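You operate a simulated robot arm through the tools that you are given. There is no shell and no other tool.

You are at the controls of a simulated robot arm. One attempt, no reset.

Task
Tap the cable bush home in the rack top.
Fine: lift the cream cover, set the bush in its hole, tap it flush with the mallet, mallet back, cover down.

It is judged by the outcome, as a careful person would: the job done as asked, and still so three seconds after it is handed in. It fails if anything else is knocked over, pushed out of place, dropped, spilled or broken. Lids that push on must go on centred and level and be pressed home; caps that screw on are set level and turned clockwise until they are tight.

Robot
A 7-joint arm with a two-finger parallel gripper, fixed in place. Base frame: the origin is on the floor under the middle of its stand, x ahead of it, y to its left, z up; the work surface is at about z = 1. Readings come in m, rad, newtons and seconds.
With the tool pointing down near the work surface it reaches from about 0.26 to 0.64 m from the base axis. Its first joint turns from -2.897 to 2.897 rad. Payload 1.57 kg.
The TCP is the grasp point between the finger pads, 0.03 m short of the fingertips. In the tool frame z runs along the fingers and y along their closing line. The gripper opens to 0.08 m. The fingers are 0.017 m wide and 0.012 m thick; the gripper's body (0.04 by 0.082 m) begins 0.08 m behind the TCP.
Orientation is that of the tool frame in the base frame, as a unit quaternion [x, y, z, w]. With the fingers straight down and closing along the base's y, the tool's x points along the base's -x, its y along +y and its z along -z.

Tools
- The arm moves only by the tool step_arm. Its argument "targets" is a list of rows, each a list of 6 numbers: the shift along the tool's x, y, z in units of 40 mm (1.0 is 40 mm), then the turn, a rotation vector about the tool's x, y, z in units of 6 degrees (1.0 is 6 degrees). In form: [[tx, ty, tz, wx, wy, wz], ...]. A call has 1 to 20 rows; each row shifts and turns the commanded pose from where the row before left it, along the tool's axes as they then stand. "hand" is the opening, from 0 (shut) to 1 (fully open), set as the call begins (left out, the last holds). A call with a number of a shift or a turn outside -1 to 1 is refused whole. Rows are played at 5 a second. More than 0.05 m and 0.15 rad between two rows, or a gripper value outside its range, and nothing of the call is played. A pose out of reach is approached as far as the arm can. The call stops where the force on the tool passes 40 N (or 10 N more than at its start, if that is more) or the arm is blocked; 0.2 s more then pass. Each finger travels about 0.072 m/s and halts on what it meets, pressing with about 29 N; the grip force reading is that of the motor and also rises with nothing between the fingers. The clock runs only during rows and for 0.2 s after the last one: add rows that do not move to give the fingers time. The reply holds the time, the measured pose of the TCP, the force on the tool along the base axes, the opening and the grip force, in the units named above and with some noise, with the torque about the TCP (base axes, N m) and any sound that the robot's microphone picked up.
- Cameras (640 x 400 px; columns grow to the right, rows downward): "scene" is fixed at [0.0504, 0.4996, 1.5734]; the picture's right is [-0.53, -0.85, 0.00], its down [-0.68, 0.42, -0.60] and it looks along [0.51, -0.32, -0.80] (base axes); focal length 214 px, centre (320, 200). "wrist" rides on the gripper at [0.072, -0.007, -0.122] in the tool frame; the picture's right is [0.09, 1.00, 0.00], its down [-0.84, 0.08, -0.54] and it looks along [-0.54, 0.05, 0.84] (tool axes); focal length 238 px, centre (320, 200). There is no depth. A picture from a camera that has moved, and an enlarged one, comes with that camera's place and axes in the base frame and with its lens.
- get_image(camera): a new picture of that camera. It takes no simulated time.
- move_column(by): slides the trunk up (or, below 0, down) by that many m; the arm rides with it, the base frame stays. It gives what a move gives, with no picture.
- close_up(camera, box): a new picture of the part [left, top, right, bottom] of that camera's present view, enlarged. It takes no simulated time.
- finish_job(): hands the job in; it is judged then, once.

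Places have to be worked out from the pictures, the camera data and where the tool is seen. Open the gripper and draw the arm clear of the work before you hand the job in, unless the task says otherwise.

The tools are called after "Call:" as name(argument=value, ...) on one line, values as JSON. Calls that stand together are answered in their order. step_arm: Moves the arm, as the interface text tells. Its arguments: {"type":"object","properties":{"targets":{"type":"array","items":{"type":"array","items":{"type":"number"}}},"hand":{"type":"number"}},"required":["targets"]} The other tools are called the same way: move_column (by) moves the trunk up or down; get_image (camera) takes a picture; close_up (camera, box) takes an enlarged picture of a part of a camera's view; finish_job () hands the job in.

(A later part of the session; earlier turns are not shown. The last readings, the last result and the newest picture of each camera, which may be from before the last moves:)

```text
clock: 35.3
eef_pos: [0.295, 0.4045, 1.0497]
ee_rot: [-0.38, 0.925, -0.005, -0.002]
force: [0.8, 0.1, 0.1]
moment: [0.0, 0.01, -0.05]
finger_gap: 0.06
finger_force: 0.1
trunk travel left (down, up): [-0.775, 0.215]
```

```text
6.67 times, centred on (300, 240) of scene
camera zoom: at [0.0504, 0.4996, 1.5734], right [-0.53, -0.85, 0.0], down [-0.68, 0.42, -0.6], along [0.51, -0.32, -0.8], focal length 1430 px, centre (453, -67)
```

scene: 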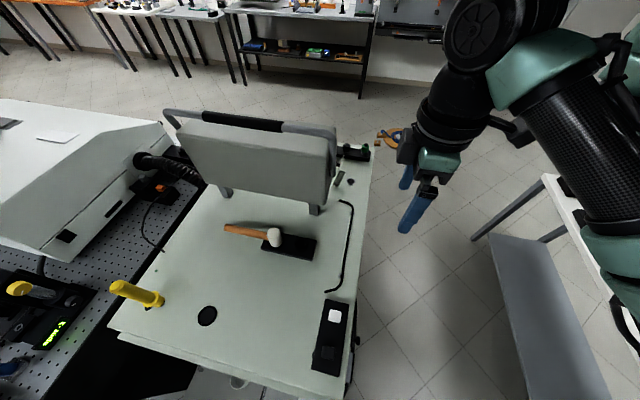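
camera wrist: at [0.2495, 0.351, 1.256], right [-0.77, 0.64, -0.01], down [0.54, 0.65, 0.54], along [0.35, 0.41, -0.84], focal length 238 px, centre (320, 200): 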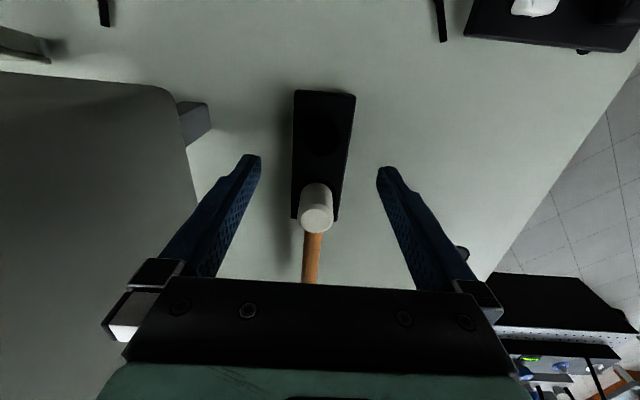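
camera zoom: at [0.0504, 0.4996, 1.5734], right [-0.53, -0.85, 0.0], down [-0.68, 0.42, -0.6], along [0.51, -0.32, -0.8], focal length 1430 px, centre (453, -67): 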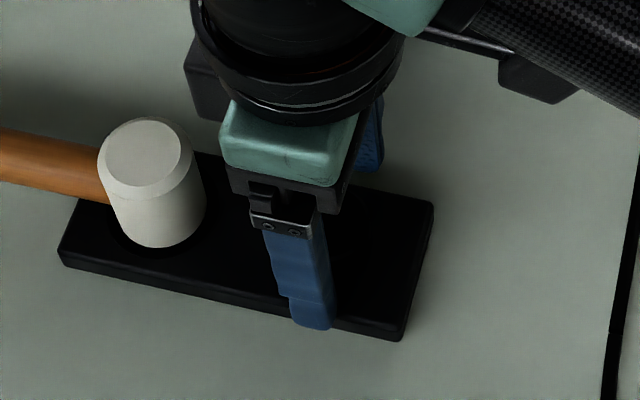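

The fingers straddle the bush with tips just above the tray, and it looks 1 to 2 mm off toward +y. I'll nudge sideways and close.

Call:
step_arm(targets=[[0, 0.04, 0, 0, 0, 0], [0, 0, 0, 0, 0, 0], [0, 0, 0, 0, 0, 0], [0, 0, 0, 0, 0, 0]], hand=0)

Call:
close_up(camera="wrist", box=[240, 80, 400, 200])

Call:
close_up(camera="scene", box=[260, 210, 340, 270])

```text
clock: 36.3
eef_pos: [0.2931, 0.4065, 1.0504]
ee_rot: [-0.382, 0.924, -0.004, -0.001]
force: [-2.5, 3.9, 1.2]
moment: [0.14, 0.15, 0.03]
finger_gap: 0.0325
finger_force: 29.2
trunk travel left (down, up): [-0.775, 0.215]
```

```text
3.33 times, centred on (320, 140) of wrist
camera zoom: at [0.2473, 0.3511, 1.1712], right [-0.77, 0.64, -0.01], down [0.54, 0.65, 0.54], along [0.35, 0.41, -0.84], focal length 794 px, centre (320, 400)
```

zoom: 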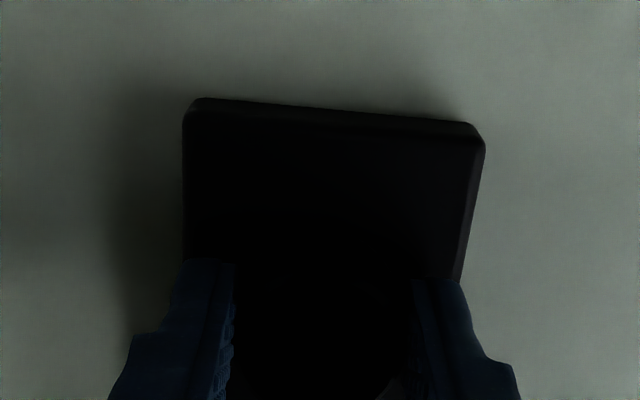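

```text
6.67 times, centred on (300, 240) of scene
camera zoom: at [0.0504, 0.4996, 1.5734], right [-0.53, -0.85, 0.0], down [-0.68, 0.42, -0.6], along [0.51, -0.32, -0.8], focal length 1430 px, centre (453, -67)
```

zoom: 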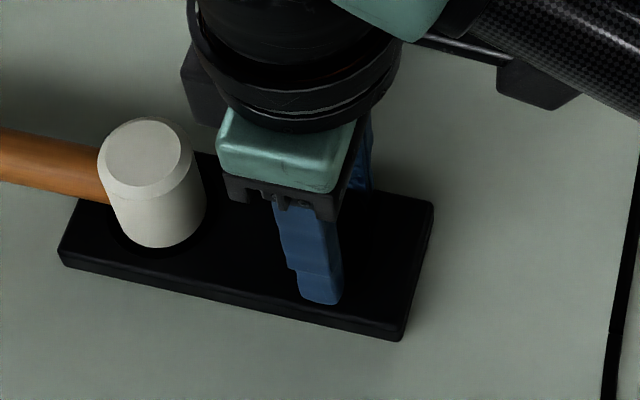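

The bush is held (gap 32.5 mm). I'll lift it straight up and look at it.

Call:
step_arm(targets=[[0, 0, -0.3, 0, 0, 0], [0, 0, -0.6, 0, 0, 0], [0, 0, -0.9, 0, 0, 0], [0, 0, -0.9, 0, 0, 0]])

Call:
get_image(camera="wrist")

Call:
close_up(camera="scene", box=[250, 190, 350, 270])

Call:
close_up(camera="wrist", box=[240, 100, 400, 220])

```text
clock: 37.3
eef_pos: [0.2937, 0.4071, 1.1576]
ee_rot: [-0.381, 0.925, -0.004, -0.002]
force: [0.4, -0.6, -0.9]
moment: [-0.01, 0.01, -0.02]
finger_gap: 0.0326
finger_force: 29.3
trunk travel left (down, up): [-0.775, 0.215]
```

```text
taken
camera wrist: at [0.2468, 0.3518, 1.278], right [-0.77, 0.64, -0.01], down [0.54, 0.65, 0.53], along [0.35, 0.41, -0.84], focal length 238 px, centre (320, 200)
```

wrist: 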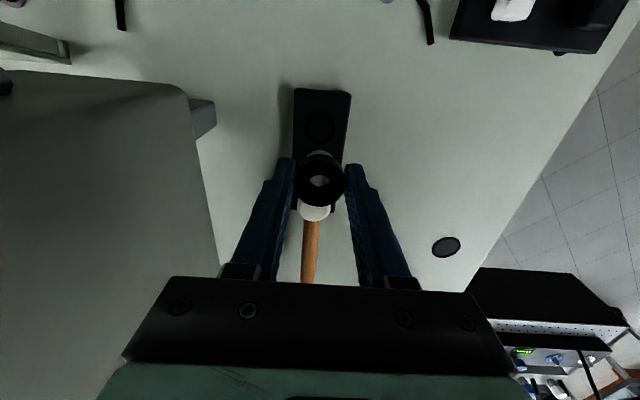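

```text
5.00 times, centred on (300, 230) of scene
camera zoom: at [0.0504, 0.4996, 1.5734], right [-0.53, -0.85, 0.0], down [-0.68, 0.42, -0.6], along [0.51, -0.32, -0.8], focal length 1072 px, centre (420, 50)
```

zoom: 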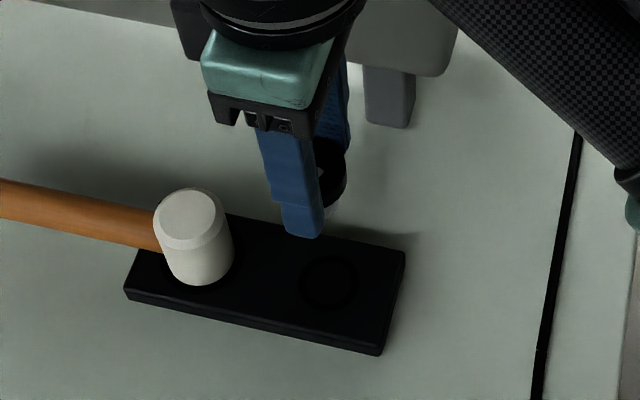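

```text
3.33 times, centred on (320, 160) of wrist
camera zoom: at [0.2468, 0.3518, 1.278], right [-0.77, 0.64, -0.01], down [0.54, 0.65, 0.53], along [0.35, 0.41, -0.84], focal length 794 px, centre (320, 333)
```

zoom: 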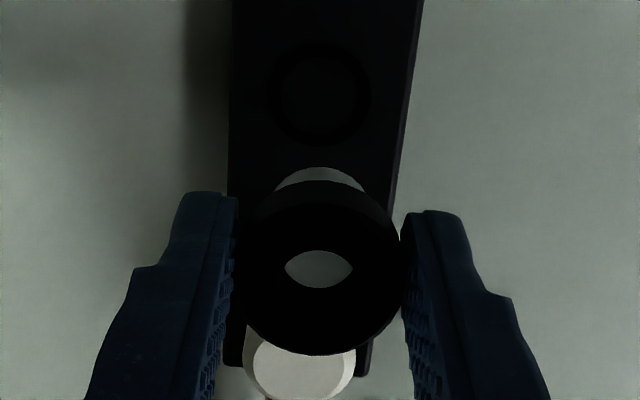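

The bush is held upright: a black flange about 32.5 mm wide with a narrower grey spigot below. I'll carry it up, back toward the robot and across to in front of the hole.

Call:
step_arm(targets=[[0, 0, -0.89, 0, 0, 0], [0, 0, -0.89, 0, 0, 0], [0, 0, -0.89, 0, 0, 0], [0, 0, -0.8, 0, 0, 0], [0.9, 0, 0, 0, 0, 0], [0.95, 0, 0, 0, 0, 0], [0.95, 0, 0, 0, 0, 0], [0.95, 0, 0, 0, 0, 0], [0.95, 0, 0, 0, 0, 0], [0, -0.9, 0, 0, 0, 0], [0, -0.9, 0, 0, 0, 0], [0, -0.9, 0, 0, 0, 0], [0, -0.9, 0, 0, 0, 0], [0, -0.9, 0, 0, 0, 0], [0, -0.9, 0, 0, 0, 0], [0, -0.9, 0, 0, 0, 0], [0, -0.9, 0, 0, 0, 0], [0, 0, 0, 0, 0, 0]])

Call:
get_image(camera="wrist")

Call:
get_image(camera="scene")

```text
clock: 41.1
eef_pos: [0.3636, 0.0708, 1.3011]
ee_rot: [-0.381, 0.925, -0.005, -0.001]
force: [0.5, 1.5, 0.4]
moment: [0.0, -0.02, -0.03]
finger_gap: 0.0327
finger_force: 28.7
trunk travel left (down, up): [-0.775, 0.215]
```

```text
taken
camera wrist: at [0.3167, 0.0157, 1.4213], right [-0.77, 0.64, -0.01], down [0.54, 0.65, 0.54], along [0.35, 0.41, -0.84], focal length 238 px, centre (320, 200)
```

wrist: 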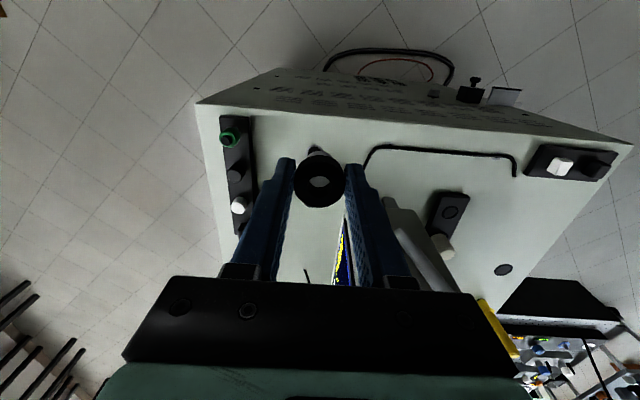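

```text
taken
```

scene: 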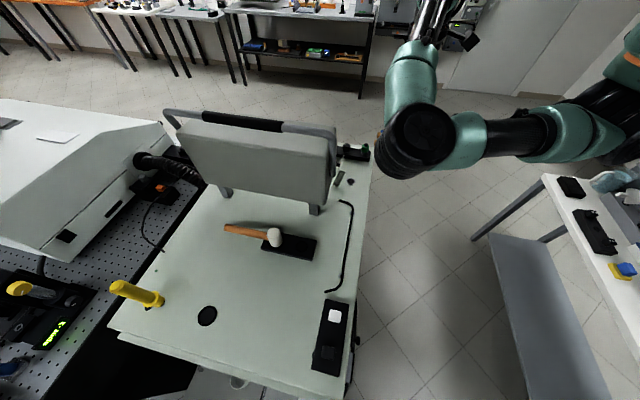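

I'm in front of the hole with the bush held. I'll move over the hole at about (0.431, 0.1335) and descend to z 1.12 to align by eye.

Call:
step_arm(targets=[[-0.765, -0.027, 0, 0, 0, 0], [-0.765, -0.027, 0, 0, 0, 0], [-0.765, -0.027, 0, 0, 0, 0], [0, 0, 0.9, 0, 0, 0], [0, 0, 0.9, 0, 0, 0], [0, 0, 0.9, 0, 0, 0], [0, 0, 0.9, 0, 0, 0], [0, 0, 0.9, 0, 0, 0], [0, 0, 0, 0, 0, 0]])

Call:
get_image(camera="wrist")

Call:
close_up(camera="wrist", box=[256, 100, 384, 220])

Call:
close_up(camera="scene", box=[320, 130, 384, 200])

```text
clock: 43.1
eef_pos: [0.4298, 0.1313, 1.1191]
ee_rot: [-0.381, 0.925, -0.005, -0.001]
force: [-0.4, 0.3, -1.5]
moment: [0.02, 0.01, -0.02]
finger_gap: 0.0327
finger_force: 28.9
trunk travel left (down, up): [-0.775, 0.215]
```

```text
taken
camera wrist: at [0.384, 0.076, 1.2404], right [-0.77, 0.64, -0.01], down [0.54, 0.65, 0.54], along [0.35, 0.41, -0.84], focal length 238 px, centre (320, 200)
```

wrist: 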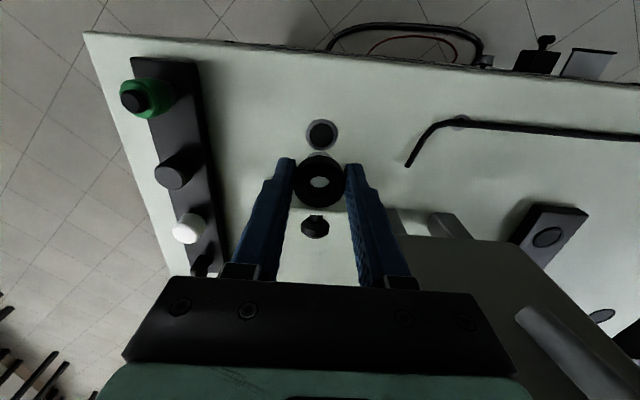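

```text
3.33 times, centred on (320, 160) of wrist
camera zoom: at [0.384, 0.076, 1.2404], right [-0.77, 0.64, -0.01], down [0.54, 0.65, 0.54], along [0.35, 0.41, -0.84], focal length 794 px, centre (320, 333)
```

zoom: 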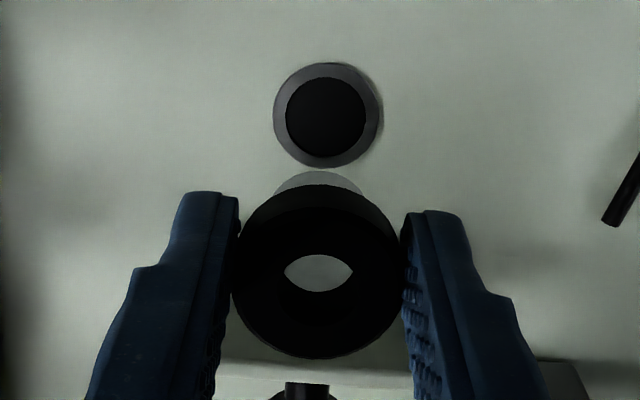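

```text
5.71 times, centred on (352, 165) of scene
camera zoom: at [0.0504, 0.4996, 1.5734], right [-0.53, -0.85, 0.0], down [-0.68, 0.42, -0.6], along [0.51, -0.32, -0.8], focal length 1226 px, centre (137, 400)
```

zoom: 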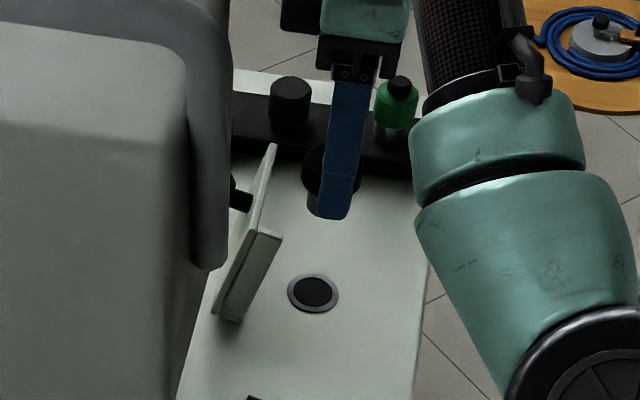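

The hole and bush are both clearly visible, with the hole offset by about 3 mm outward and 2 mm sideways. I'll correct that, remove the slight tool tilt and come lower.

Call:
step_arm(targets=[[-0.065, 0.04, 0, -0.08, -0.05, 0], [0, 0, 0.7, 0, 0, 0], [0, 0, 0.7, 0, 0, 0], [0, 0, 0, 0, 0, 0]])

Call:
close_up(camera="wrist", box=[272, 110, 368, 200])

Call:
close_up(camera="scene", box=[330, 150, 374, 196])

```text
clock: 44.1
eef_pos: [0.43, 0.1341, 1.0627]
ee_rot: [-0.381, 0.925, -0.001, -0.001]
force: [-0.3, -1.3, -0.9]
moment: [0.02, 0.03, 0.01]
finger_gap: 0.033
finger_force: 29.0
trunk travel left (down, up): [-0.775, 0.215]
```

```text
4.44 times, centred on (320, 155) of wrist
camera zoom: at [0.3852, 0.0781, 1.1839], right [-0.77, 0.64, 0.0], down [0.54, 0.64, 0.54], along [0.35, 0.42, -0.84], focal length 1059 px, centre (320, 400)
```

zoom: 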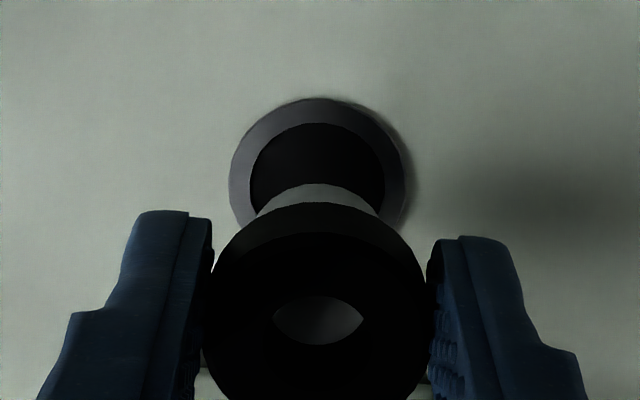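

```text
8.70 times, centred on (352, 173) of scene
camera zoom: at [0.0504, 0.4996, 1.5734], right [-0.53, -0.85, 0.0], down [-0.68, 0.42, -0.6], along [0.51, -0.32, -0.8], focal length 1865 px, centre (42, 435)
```

zoom: 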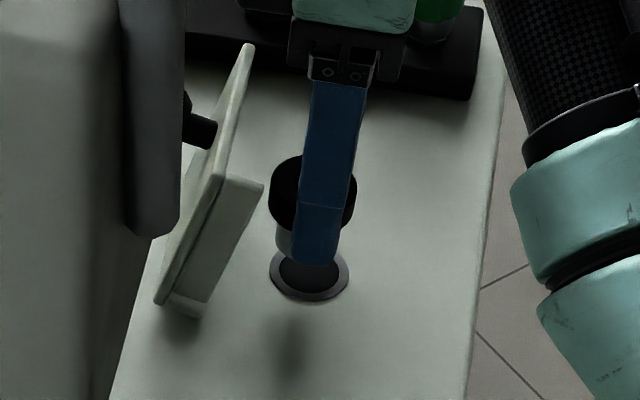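

Sideways alignment looks right, but in the scene view the bush seems a few millimetres too far out. I'll zoom in to measure it.

Call:
close_up(camera="scene", box=[342, 164, 366, 188])

Call:
close_up(camera="wrist", box=[296, 120, 344, 160])

```text
16.00 times, centred on (354, 176) of scene
camera zoom: at [0.0504, 0.4996, 1.5734], right [-0.53, -0.85, 0.0], down [-0.68, 0.42, -0.6], along [0.51, -0.32, -0.8], focal length 3432 px, centre (-224, 584)
```

zoom: 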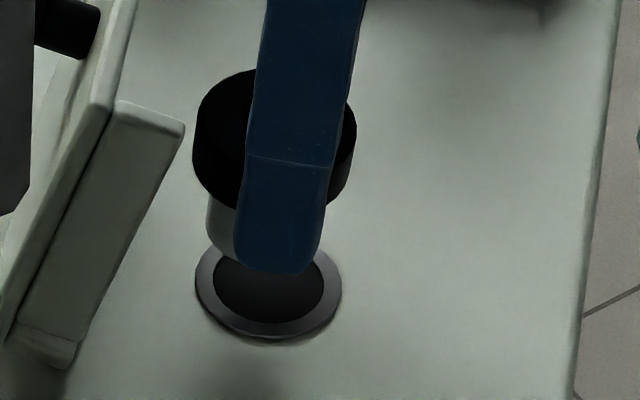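

```text
10.00 times, centred on (320, 140) of wrist
camera zoom: at [0.3852, 0.0781, 1.1839], right [-0.77, 0.64, 0.0], down [0.54, 0.64, 0.54], along [0.35, 0.42, -0.84], focal length 2384 px, centre (320, 800)
```

zoom: 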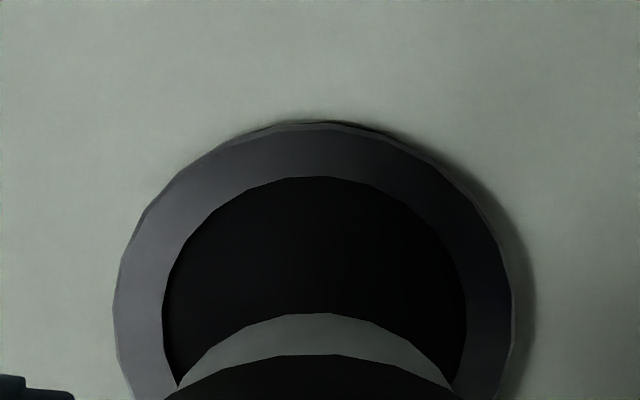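

Measured in the scene zoom, the bush sits about 3.6 mm too far from the robot relative to the hole, while sideways it is aligned. I'll shift back 3.6 mm, lower 7 mm and re-measure.

Call:
step_arm(targets=[[0.09, 0, 0, 0, 0, 0], [0, 0, 0.17, 0, 0, 0], [0, 0, 0, 0, 0, 0]])

Call:
close_up(camera="scene", box=[342, 164, 366, 188])

Call:
close_up(camera="wrist", box=[296, 120, 344, 160])

```text
clock: 44.9
eef_pos: [0.4275, 0.1322, 1.0566]
ee_rot: [-0.381, 0.925, 0.001, 0.0]
force: [-0.4, 0.2, -1.2]
moment: [0.01, 0.03, 0.01]
finger_gap: 0.0325
finger_force: 28.9
trunk travel left (down, up): [-0.775, 0.215]
```

```text
16.00 times, centred on (354, 176) of scene
camera zoom: at [0.0504, 0.4996, 1.5734], right [-0.53, -0.85, 0.0], down [-0.68, 0.42, -0.6], along [0.51, -0.32, -0.8], focal length 3432 px, centre (-224, 584)
```

zoom: 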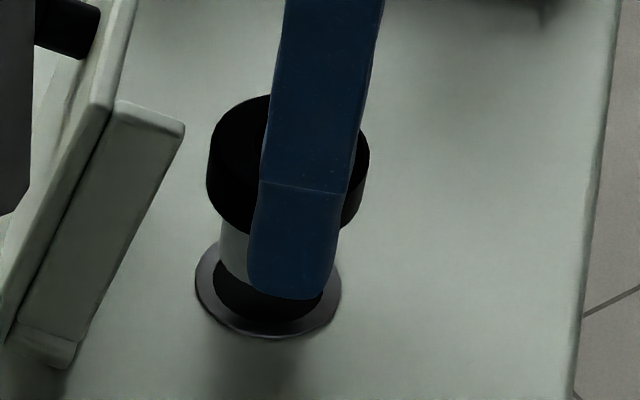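

```text
10.00 times, centred on (320, 140) of wrist
camera zoom: at [0.3823, 0.0757, 1.1775], right [-0.77, 0.64, 0.0], down [0.54, 0.64, 0.54], along [0.35, 0.42, -0.84], focal length 2384 px, centre (320, 800)
```

zoom: 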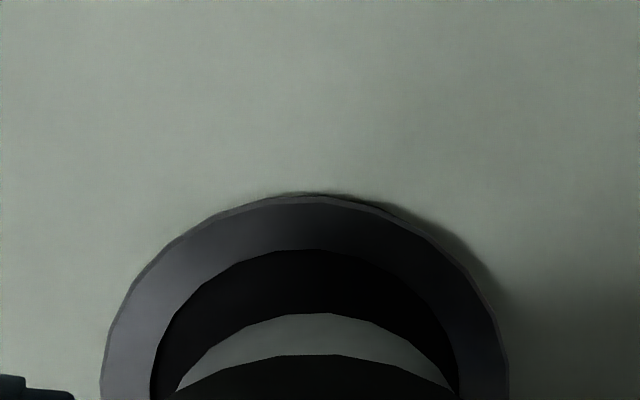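

Now depth alignment is within about 0.3 mm, and the wrist view shows the hole roughly 0.9 mm toward -y. I'll correct that and look again before lowering.

Call:
step_arm(targets=[[0, -0.022, 0, 0, 0, 0], [0, 0, 0.08, 0, 0, 0], [0, 0, 0, 0, 0, 0]])

Call:
close_up(camera="scene", box=[342, 164, 366, 188])

Call:
close_up(camera="wrist", box=[296, 130, 344, 170])

```text
clock: 45.7
eef_pos: [0.4284, 0.1315, 1.0539]
ee_rot: [-0.382, 0.924, 0.0, -0.001]
force: [-0.5, -0.2, -0.3]
moment: [0.03, -0.02, 0.02]
finger_gap: 0.0328
finger_force: 29.2
trunk travel left (down, up): [-0.775, 0.215]
```

```text
16.00 times, centred on (354, 176) of scene
camera zoom: at [0.0504, 0.4996, 1.5734], right [-0.53, -0.85, 0.0], down [-0.68, 0.42, -0.6], along [0.51, -0.32, -0.8], focal length 3432 px, centre (-224, 584)
```

zoom: 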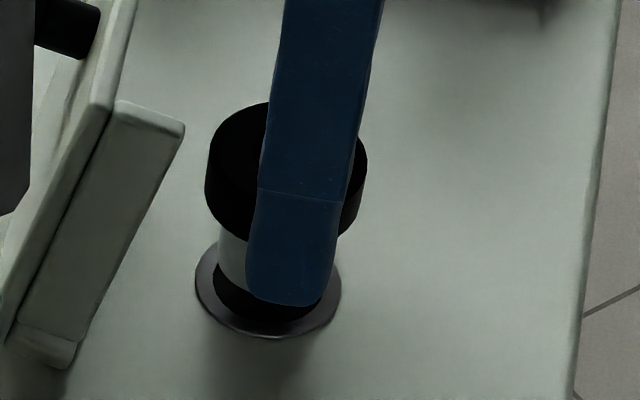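

```text
10.00 times, centred on (320, 150) of wrist
camera zoom: at [0.3831, 0.0752, 1.1742], right [-0.77, 0.64, 0.0], down [0.54, 0.64, 0.54], along [0.35, 0.42, -0.84], focal length 2384 px, centre (320, 700)
```

zoom: 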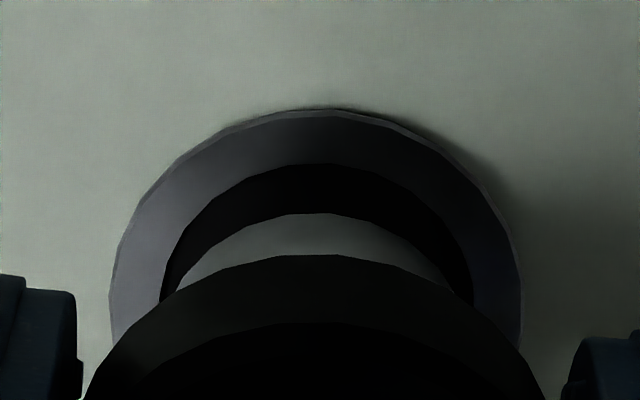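

Alignment is now within about 0.3 mm both ways. I'll lower in small steps and watch the force.

Call:
step_arm(targets=[[0, 0, 0.06, 0, 0, 0], [0, 0, 0.06, 0, 0, 0], [0, 0, 0.06, 0, 0, 0], [0, 0, 0.06, 0, 0, 0], [0, 0, 0, 0, 0, 0]])

Call:
close_up(camera="scene", box=[342, 164, 366, 188])

Call:
close_up(camera="wrist", box=[296, 130, 344, 170])

```text
clock: 46.9
eef_pos: [0.4283, 0.1302, 1.0452]
ee_rot: [-0.381, 0.924, 0.0, 0.0]
force: [-2.4, -1.4, 2.0]
moment: [-0.24, 0.27, -0.03]
finger_gap: 0.0326
finger_force: 28.4
trunk travel left (down, up): [-0.775, 0.215]
```

```text
16.00 times, centred on (354, 176) of scene
camera zoom: at [0.0504, 0.4996, 1.5734], right [-0.53, -0.85, 0.0], down [-0.68, 0.42, -0.6], along [0.51, -0.32, -0.8], focal length 3432 px, centre (-224, 584)
```

zoom: 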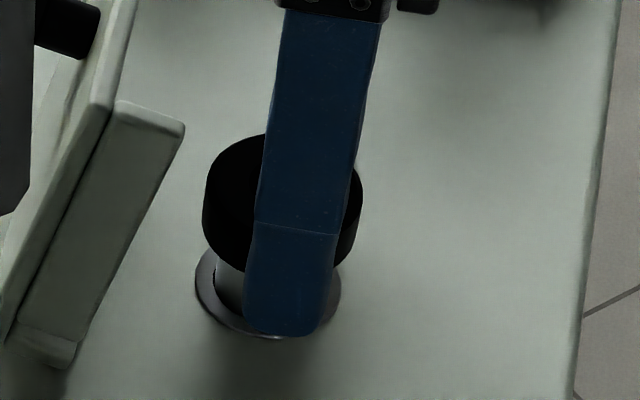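

```text
10.00 times, centred on (320, 150) of wrist
camera zoom: at [0.3827, 0.075, 1.1646], right [-0.77, 0.64, 0.0], down [0.54, 0.64, 0.54], along [0.35, 0.42, -0.84], focal length 2384 px, centre (320, 700)
```

zoom: 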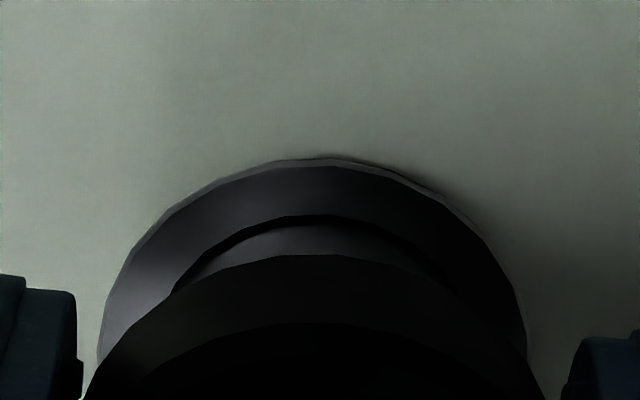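

The spigot is entering the hole with only about 2 N. I'll ease back a touch and lower a few more millimetres.

Call:
step_arm(targets=[[0.02, 0, 0, 0, 0, 0], [0, 0, 0.05, 0, 0, 0], [0, 0, 0.05, 0, 0, 0], [0, 0, 0.05, 0, 0, 0], [0, 0, 0, 0, 0, 0]])

Call:
close_up(camera="scene", box=[342, 164, 366, 188])

Call:
close_up(camera="wrist", box=[296, 130, 344, 170])

```text
clock: 48.1
eef_pos: [0.4278, 0.1309, 1.038]
ee_rot: [-0.381, 0.924, 0.0, 0.0]
force: [-1.2, 0.5, 5.4]
moment: [-0.11, 0.15, 0.01]
finger_gap: 0.0327
finger_force: 29.1
trunk travel left (down, up): [-0.775, 0.215]
```

```text
16.00 times, centred on (354, 176) of scene
camera zoom: at [0.0504, 0.4996, 1.5734], right [-0.53, -0.85, 0.0], down [-0.68, 0.42, -0.6], along [0.51, -0.32, -0.8], focal length 3432 px, centre (-224, 584)
```

zoom: 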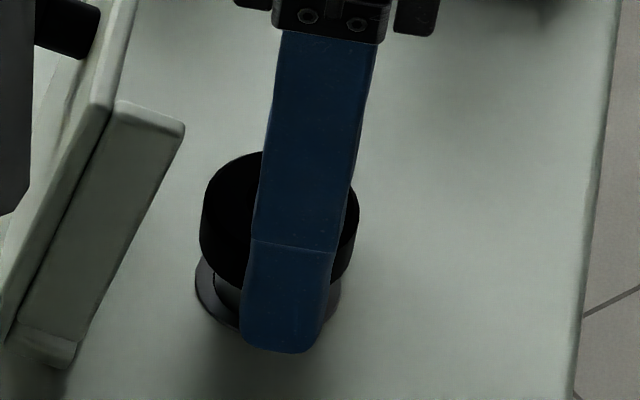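

```text
10.00 times, centred on (320, 150) of wrist
camera zoom: at [0.3826, 0.075, 1.159], right [-0.77, 0.64, 0.0], down [0.54, 0.64, 0.54], along [0.35, 0.42, -0.84], focal length 2384 px, centre (320, 700)
```

zoom: 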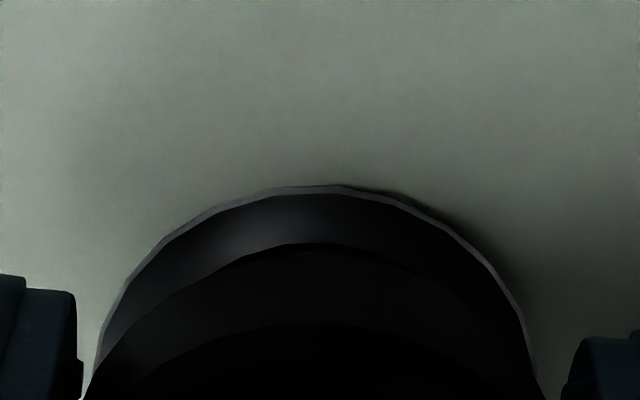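

The spigot is well started, with 5 N on it. I'll push 3 mm more so it stands securely, then release.

Call:
step_arm(targets=[[0, 0, 0.04, 0, 0, 0], [0, 0, 0.04, 0, 0, 0], [0, 0, 0, 0, 0, 0]])

Call:
close_up(camera="scene", box=[342, 164, 366, 188])

```text
clock: 48.9
eef_pos: [0.4278, 0.1312, 1.0356]
ee_rot: [-0.381, 0.925, 0.0, 0.0]
force: [1.7, 1.2, 4.8]
moment: [-0.05, 0.02, 0.01]
finger_gap: 0.0327
finger_force: 28.7
trunk travel left (down, up): [-0.775, 0.215]
```

```text
16.00 times, centred on (354, 176) of scene
camera zoom: at [0.0504, 0.4996, 1.5734], right [-0.53, -0.85, 0.0], down [-0.68, 0.42, -0.6], along [0.51, -0.32, -0.8], focal length 3432 px, centre (-224, 584)
```

zoom: 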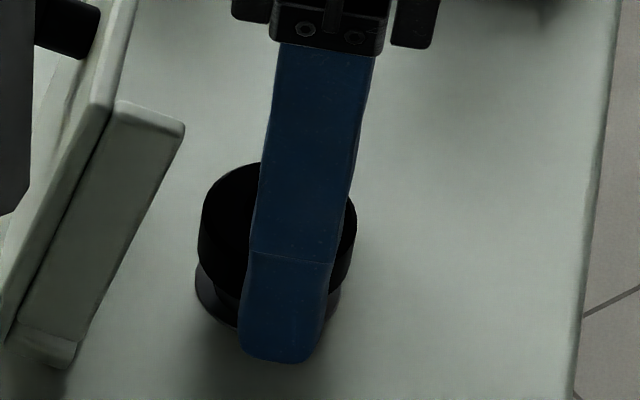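

The bush stands about 10 mm proud with the spigot in the hole. I'll open the fingers and lift straight up.

Call:
step_arm(targets=[[0, 0, 0, 0, 0, 0], [0, 0, 0, 0, 0, 0]], hand=0.7)

Call:
step_arm(targets=[[0, 0, -0.4, 0, 0, 0], [0, 0, -0.8, 0, 0, 0], [0, 0, -0.9, 0, 0, 0], [0, 0, -0.9, 0, 0, 0]])

Call:
get_image(camera="wrist")

Call:
close_up(camera="scene", box=[338, 160, 370, 192])

Call:
close_up(camera="wrist", box=[272, 90, 368, 160])

```text
clock: 49.5
eef_pos: [0.4296, 0.1307, 1.036]
ee_rot: [-0.381, 0.925, 0.0, 0.0]
force: [-0.2, -0.4, -0.4]
moment: [-0.02, 0.02, -0.01]
finger_gap: 0.0559
finger_force: 0.1
trunk travel left (down, up): [-0.775, 0.215]
```

```text
clock: 50.5
eef_pos: [0.428, 0.1319, 1.1552]
ee_rot: [-0.38, 0.925, 0.0, -0.002]
force: [0.0, 0.0, -0.9]
moment: [-0.02, 0.0, 0.02]
finger_gap: 0.056
finger_force: 0.1
trunk travel left (down, up): [-0.775, 0.215]
```

```text
taken
camera wrist: at [0.3823, 0.0747, 1.2759], right [-0.77, 0.64, 0.0], down [0.54, 0.64, 0.54], along [0.35, 0.42, -0.84], focal length 238 px, centre (320, 200)
```

wrist: 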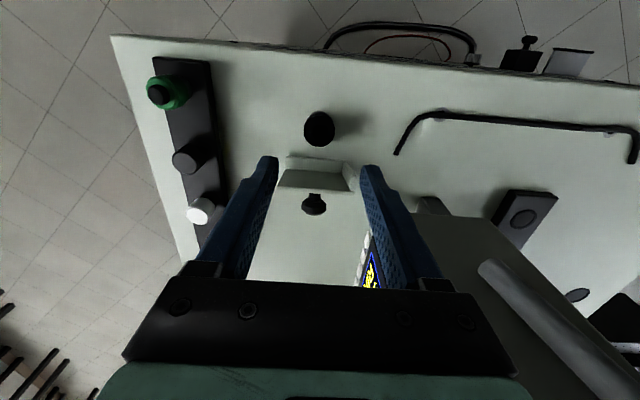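

```text
12.50 times, centred on (354, 176) of scene
camera zoom: at [0.0504, 0.4996, 1.5734], right [-0.53, -0.85, 0.0], down [-0.68, 0.42, -0.6], along [0.51, -0.32, -0.8], focal length 2681 px, centre (-105, 500)
```

zoom: 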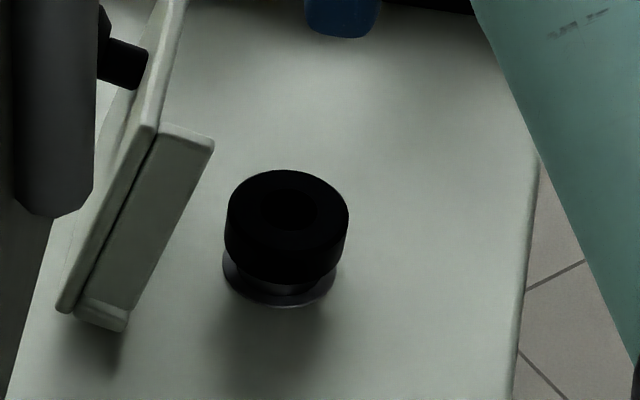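

```text
5.71 times, centred on (320, 125) of wrist
camera zoom: at [0.3823, 0.0747, 1.2759], right [-0.77, 0.64, 0.0], down [0.54, 0.64, 0.54], along [0.35, 0.42, -0.84], focal length 1362 px, centre (320, 629)
```

zoom: 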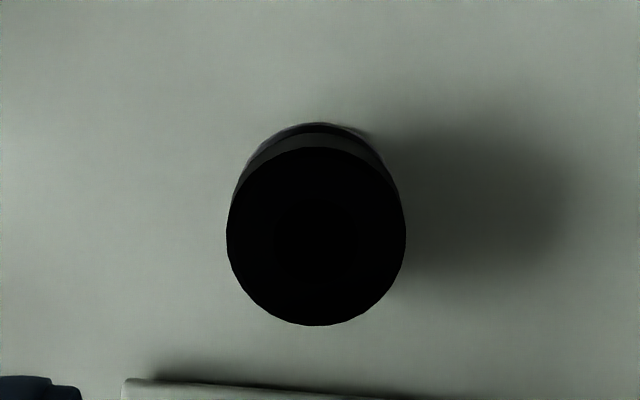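

The bush stands upright in its hole with its flange about 6 mm proud. The mallet's handle has to clear the open lid when I strike, so I'll test here whether the wrist can yaw another 90°.

Call:
step_arm(targets=[[0, 0, -0.6, 0, 0, 0], [0, 0, 0, 0, 0, -1], [0, 0, 0, 0, 0, -1], [0, 0, 0, 0, 0, -1], [0, 0, 0, 0, 0, -1], [0, 0, 0, 0, 0, -1], [0, 0, 0, 0, 0, -1], [0, 0, 0, 0, 0, -1], [0, 0, 0, 0, 0, -1], [0, 0, 0, 0, 0, -1], [0, 0, 0, 0, 0, -1], [0, 0, 0, 0, 0, -1], [0, 0, 0, 0, 0, -1], [0, 0, 0, 0, 0, -1], [0, 0, 0, 0, 0, -1], [0, 0, 0, 0, 0, -1]])

Call:
get_image(camera="scene")

Call:
get_image(camera="wrist")

```text
clock: 53.9
eef_pos: [0.427, 0.1314, 1.1798]
ee_rot: [0.924, -0.383, -0.001, 0.0]
force: [-0.5, -0.3, 0.0]
moment: [0.01, 0.01, 0.0]
finger_gap: 0.0558
finger_force: 0.0
trunk travel left (down, up): [-0.775, 0.215]
```

```text
taken
```

scene: 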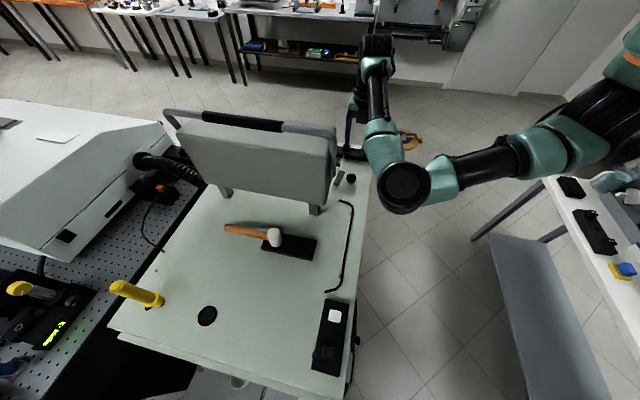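

```text
taken
camera wrist: at [0.4849, 0.0843, 1.2996], right [-0.64, -0.77, 0.0], down [-0.64, 0.54, 0.54], along [-0.42, 0.35, -0.84], focal length 238 px, centre (320, 200)
```

wrist: 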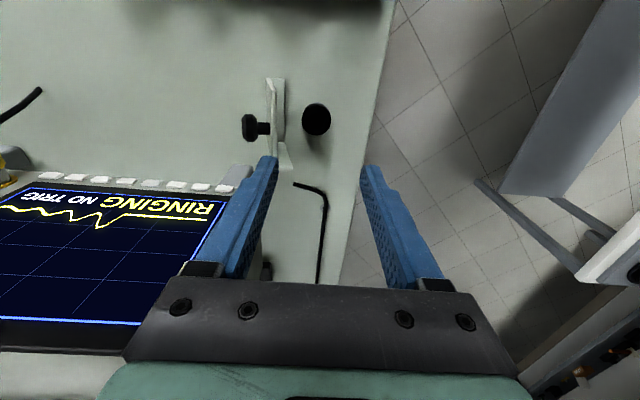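

The wrist reaches that yaw with no trouble. I'll yaw back, rise, and go round in front of the instrument to the mallet.

Call:
step_arm(targets=[[0, 0, -0.7, 0, 0, 1], [0, 0, -0.7, 0, 0, 1], [0, 0, -0.7, 0, 0, 1], [0, 0, -0.7, 0, 0, 1], [0, 0, 0, 0, 0, 1], [0, 0, 0, 0, 0, 1], [0, 0, 0, 0, 0, 1], [0, 0, 0, 0, 0, 1], [0, 0, 0, 0, 0, 1], [0, 0, 0, 0, 0, 1], [0, 0, 0, 0, 0, 1], [0, 0, 0, 0, 0, 1], [0, 0, 0, 0, 0, 1], [0, 0, 0, 0, 0, 1], [0, 0, 0, 0, 0, 1]], hand=1)

Call:
step_arm(targets=[[0.8, 0, 0, 0, 0, 0], [0.8, 0, 0, 0, 0, 0], [0.8, 0, 0, 0, 0, 0], [0, 0.9, 0, 0, 0, 0], [0, 0.9, 0, 0, 0, 0], [0, 0.9, 0, 0, 0, 0], [0, 0.9, 0, 0, 0, 0], [0, 0.9, 0, 0, 0, 0], [0, 0.9, 0, 0, 0, 0], [0, 0.9, 0, 0, 0, 0], [0, 0.9, 0, 0, 0, 0], [-0.9, 0, 0, 0, 0, 0], [-0.9, 0, 0, 0, 0, 0], [-0.9, 0, 0, 0, 0, 0], [0, 0, 0, 0, 0, 0]])

Call:
get_image(camera="wrist")

Call:
get_image(camera="scene")

```text
clock: 57.1
eef_pos: [0.4279, 0.1313, 1.2914]
ee_rot: [-0.38, 0.925, -0.001, 0.0]
force: [0.4, 0.0, 0.0]
moment: [-0.03, 0.01, -0.02]
finger_gap: 0.0799
finger_force: 0.1
trunk travel left (down, up): [-0.775, 0.215]
```

```text
clock: 60.3
eef_pos: [0.2347, 0.3439, 1.2927]
ee_rot: [-0.381, 0.925, 0.0, -0.002]
force: [0.1, 0.1, 0.7]
moment: [0.03, -0.03, 0.01]
finger_gap: 0.0801
finger_force: 0.0
trunk travel left (down, up): [-0.775, 0.215]
```

```text
taken
camera wrist: at [0.1892, 0.2881, 1.4122], right [-0.77, 0.64, 0.0], down [0.54, 0.64, 0.54], along [0.35, 0.42, -0.84], focal length 238 px, centre (320, 200)
```

wrist: 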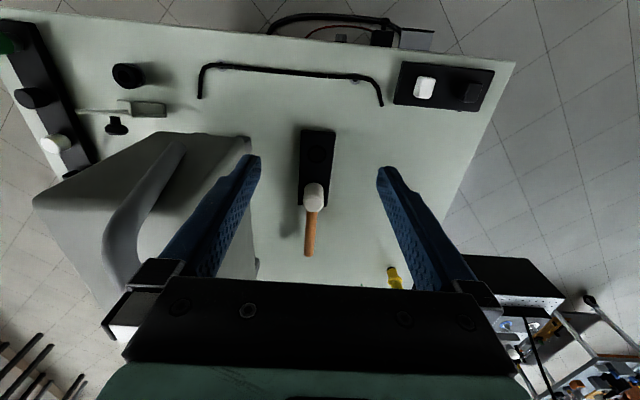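

```text
taken
```

scene: 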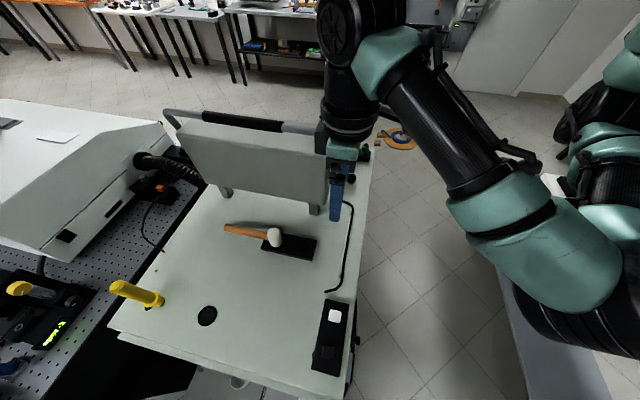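

The mallet is fully in view, so I'll zoom in to measure the head and handle.

Call:
close_up(camera="wrist", box=[270, 170, 366, 260])

Call:
close_up(camera="scene", box=[220, 215, 320, 275])

```text
4.44 times, centred on (318, 215) of wrist
camera zoom: at [0.1892, 0.2881, 1.4122], right [-0.77, 0.64, 0.0], down [0.54, 0.64, 0.54], along [0.35, 0.42, -0.84], focal length 1059 px, centre (329, 133)
```

zoom: 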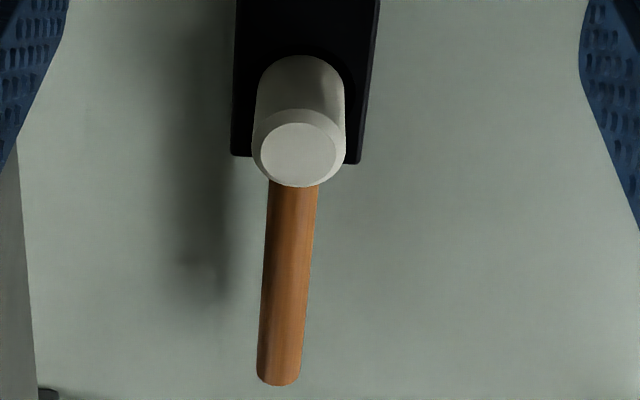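

```text
6.40 times, centred on (270, 245) of scene
camera zoom: at [0.0504, 0.4996, 1.5734], right [-0.53, -0.85, 0.0], down [-0.68, 0.42, -0.6], along [0.51, -0.32, -0.8], focal length 1373 px, centre (640, -88)
```

zoom: 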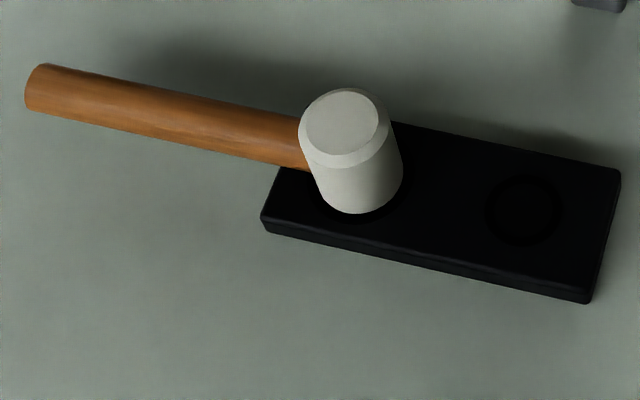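

The mallet head is about 37 mm across, centred near (0.348, 0.460), spanning z 1.004 to 1.067, with the handle axis at z 1.035 pointing away at 45°. I'll grip the head itself so the blow is in line with the tool, and first move above it.

Call:
step_arm(targets=[[-0.812, 0.011, 0, 0, 0, 0], [-0.812, 0.011, 0, 0, 0, 0], [-0.812, 0.011, 0, 0, 0, 0], [-0.812, 0.011, 0, 0, 0, 0], [-0.812, 0.011, 0, 0, 0, 0], [0, 0, 0.8, 0, 0, 0], [0, 0, 0.8, 0, 0, 0], [0, 0, 0.8, 0, 0, 0], [0, 0, 0.8, 0, 0, 0], [0, 0, 0.8, 0, 0, 0], [0, 0, 0, 0, 0, 0]])

Call:
get_image(camera="wrist")

Call:
close_up(camera="scene", box=[220, 195, 320, 275])

```text
clock: 62.7
eef_pos: [0.3473, 0.4598, 1.1303]
ee_rot: [-0.381, 0.924, 0.0, 0.0]
force: [-0.1, -0.3, -0.2]
moment: [0.01, -0.04, 0.01]
finger_gap: 0.0798
finger_force: 0.1
trunk travel left (down, up): [-0.775, 0.215]
```

```text
taken
camera wrist: at [0.3019, 0.4041, 1.2515], right [-0.77, 0.64, 0.0], down [0.54, 0.64, 0.54], along [0.35, 0.42, -0.84], focal length 238 px, centre (320, 200)
```

wrist: 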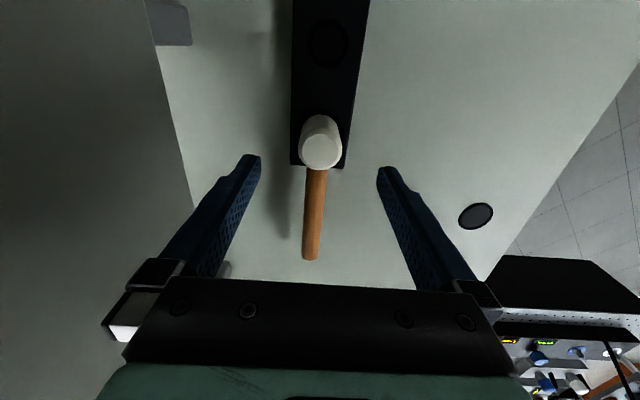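

```text
5.00 times, centred on (270, 235) of scene
camera zoom: at [0.0504, 0.4996, 1.5734], right [-0.53, -0.85, 0.0], down [-0.68, 0.42, -0.6], along [0.51, -0.32, -0.8], focal length 1072 px, centre (570, 25)
```

zoom: 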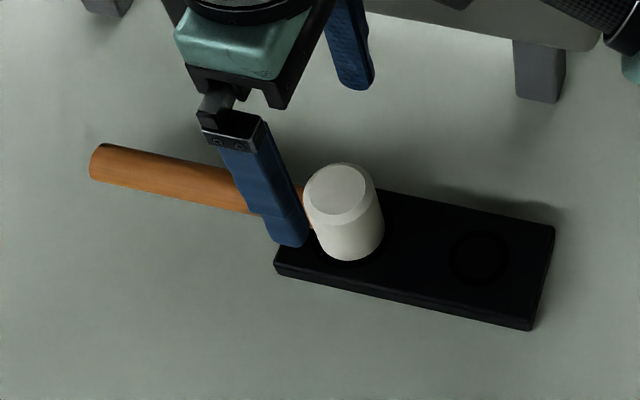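

The head centre is about 3 mm nearer the robot than the TCP. I'll correct, descend to z 1.048 and close on the head.

Call:
step_arm(targets=[[0.07, 0, 0, 0, 0, 0], [0, 0, 0.7, 0, 0, 0], [0, 0, 0.7, 0, 0, 0], [0, 0, 0.63, 0, 0, 0], [0, 0, 0, 0, 0, 0]])

Call:
close_up(camera="wrist", box=[230, 130, 410, 280])

Call:
close_up(camera="scene", box=[220, 205, 320, 275])

```text
clock: 63.9
eef_pos: [0.3442, 0.4586, 1.0507]
ee_rot: [-0.381, 0.925, 0.0, -0.001]
force: [-0.7, 0.2, -0.6]
moment: [0.03, 0.01, 0.04]
finger_gap: 0.0801
finger_force: 0.1
trunk travel left (down, up): [-0.775, 0.215]
```

```text
2.67 times, centred on (320, 205) of wrist
camera zoom: at [0.3001, 0.4011, 1.1701], right [-0.77, 0.64, 0.0], down [0.54, 0.64, 0.54], along [0.35, 0.42, -0.84], focal length 636 px, centre (320, 187)
```

zoom: 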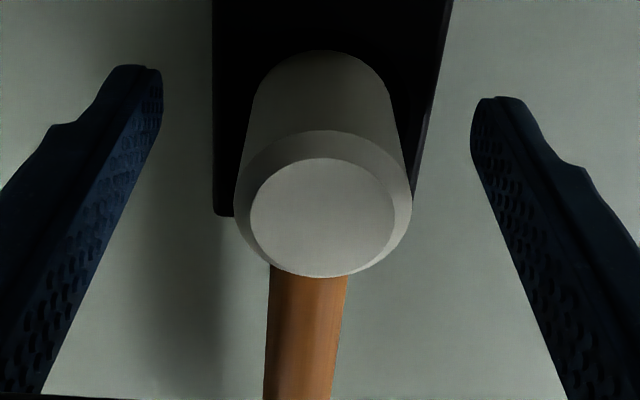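

```text
5.71 times, centred on (270, 240) of scene
camera zoom: at [0.0504, 0.4996, 1.5734], right [-0.53, -0.85, 0.0], down [-0.68, 0.42, -0.6], along [0.51, -0.32, -0.8], focal length 1226 px, centre (606, -29)
```

zoom: 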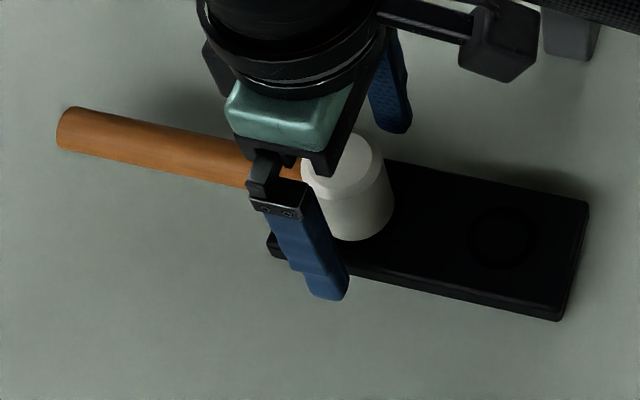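

The head is between the fingers and centred sideways. I'll close the gripper on it.

Call:
step_arm(targets=[[0, 0, 0, 0, 0, 0], [0, 0, 0, 0, 0, 0], [0, 0, 0, 0, 0, 0], [0, 0, 0, 0, 0, 0]], hand=0)

Call:
close_up(camera="wrist", box=[230, 130, 410, 280])

Call:
close_up(camera="scene", box=[220, 205, 320, 275])

```text
clock: 64.9
eef_pos: [0.3455, 0.4575, 1.0499]
ee_rot: [-0.382, 0.924, 0.0, 0.0]
force: [-2.8, 4.5, -3.6]
moment: [0.25, 0.07, -0.74]
finger_gap: 0.0376
finger_force: 29.4
trunk travel left (down, up): [-0.775, 0.215]
```

```text
2.67 times, centred on (320, 205) of wrist
camera zoom: at [0.2997, 0.4018, 1.1702], right [-0.77, 0.64, 0.0], down [0.54, 0.65, 0.54], along [0.35, 0.42, -0.84], focal length 636 px, centre (320, 187)
```

zoom: 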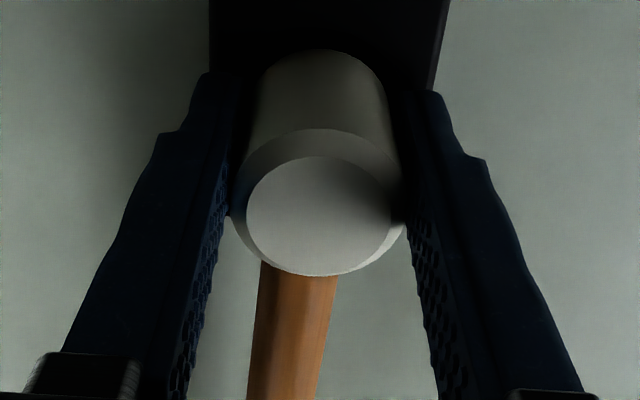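

```text
5.71 times, centred on (270, 240) of scene
camera zoom: at [0.0504, 0.4996, 1.5734], right [-0.53, -0.85, 0.0], down [-0.68, 0.42, -0.6], along [0.51, -0.32, -0.8], focal length 1226 px, centre (606, -29)
```

zoom: 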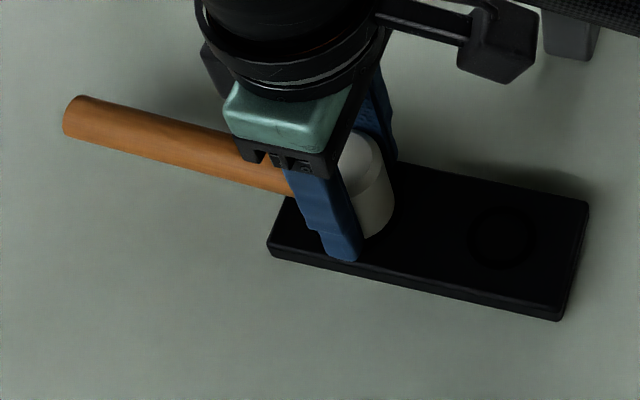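

The head is held (gap 37.6 mm). I'll lift slowly out of the tray socket.

Call:
step_arm(targets=[[0, 0, -0.25, 0, 0, 0], [0, 0, -0.25, 0, 0, 0], [0, 0, -0.5, 0, 0, 0], [0, 0, -0.8, 0, 0, 0], [0, 0, 0, 0, 0, 0]])

Call:
get_image(camera="wrist")

Call:
get_image(camera="scene")

Call:
close_up(camera="scene", box=[220, 195, 320, 275])

```text
clock: 66.1
eef_pos: [0.3442, 0.4571, 1.123]
ee_rot: [-0.381, 0.925, 0.0, -0.001]
force: [-0.5, 0.1, -2.7]
moment: [-0.04, -0.02, 0.0]
finger_gap: 0.0374
finger_force: 28.8
trunk travel left (down, up): [-0.775, 0.215]
```

```text
taken
camera wrist: at [0.3, 0.4015, 1.2426], right [-0.77, 0.64, 0.0], down [0.54, 0.64, 0.54], along [0.35, 0.41, -0.84], focal length 238 px, centre (320, 200)
```

wrist: 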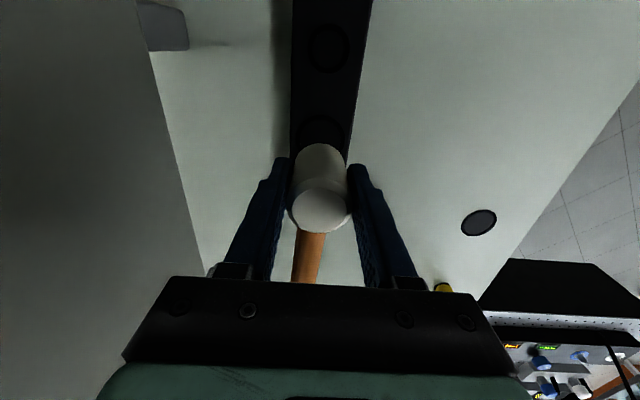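

```text
taken
```

scene: 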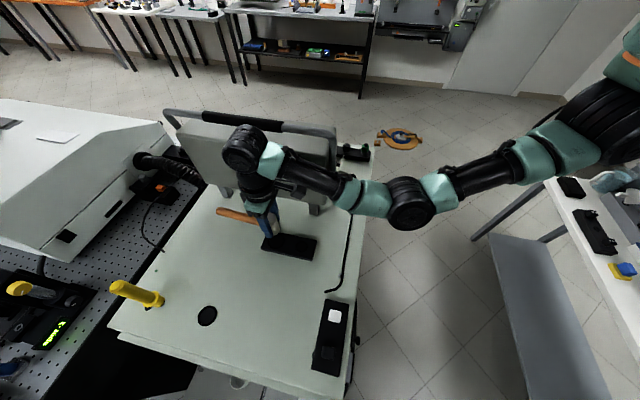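

```text
5.00 times, centred on (270, 235) of scene
camera zoom: at [0.0504, 0.4996, 1.5734], right [-0.53, -0.85, 0.0], down [-0.68, 0.42, -0.6], along [0.51, -0.32, -0.8], focal length 1072 px, centre (570, 25)
```

zoom: 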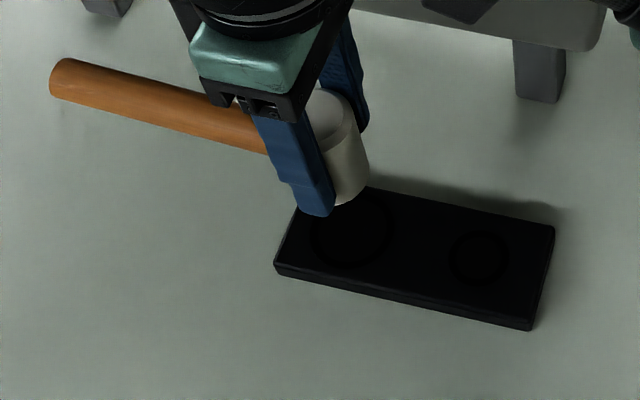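

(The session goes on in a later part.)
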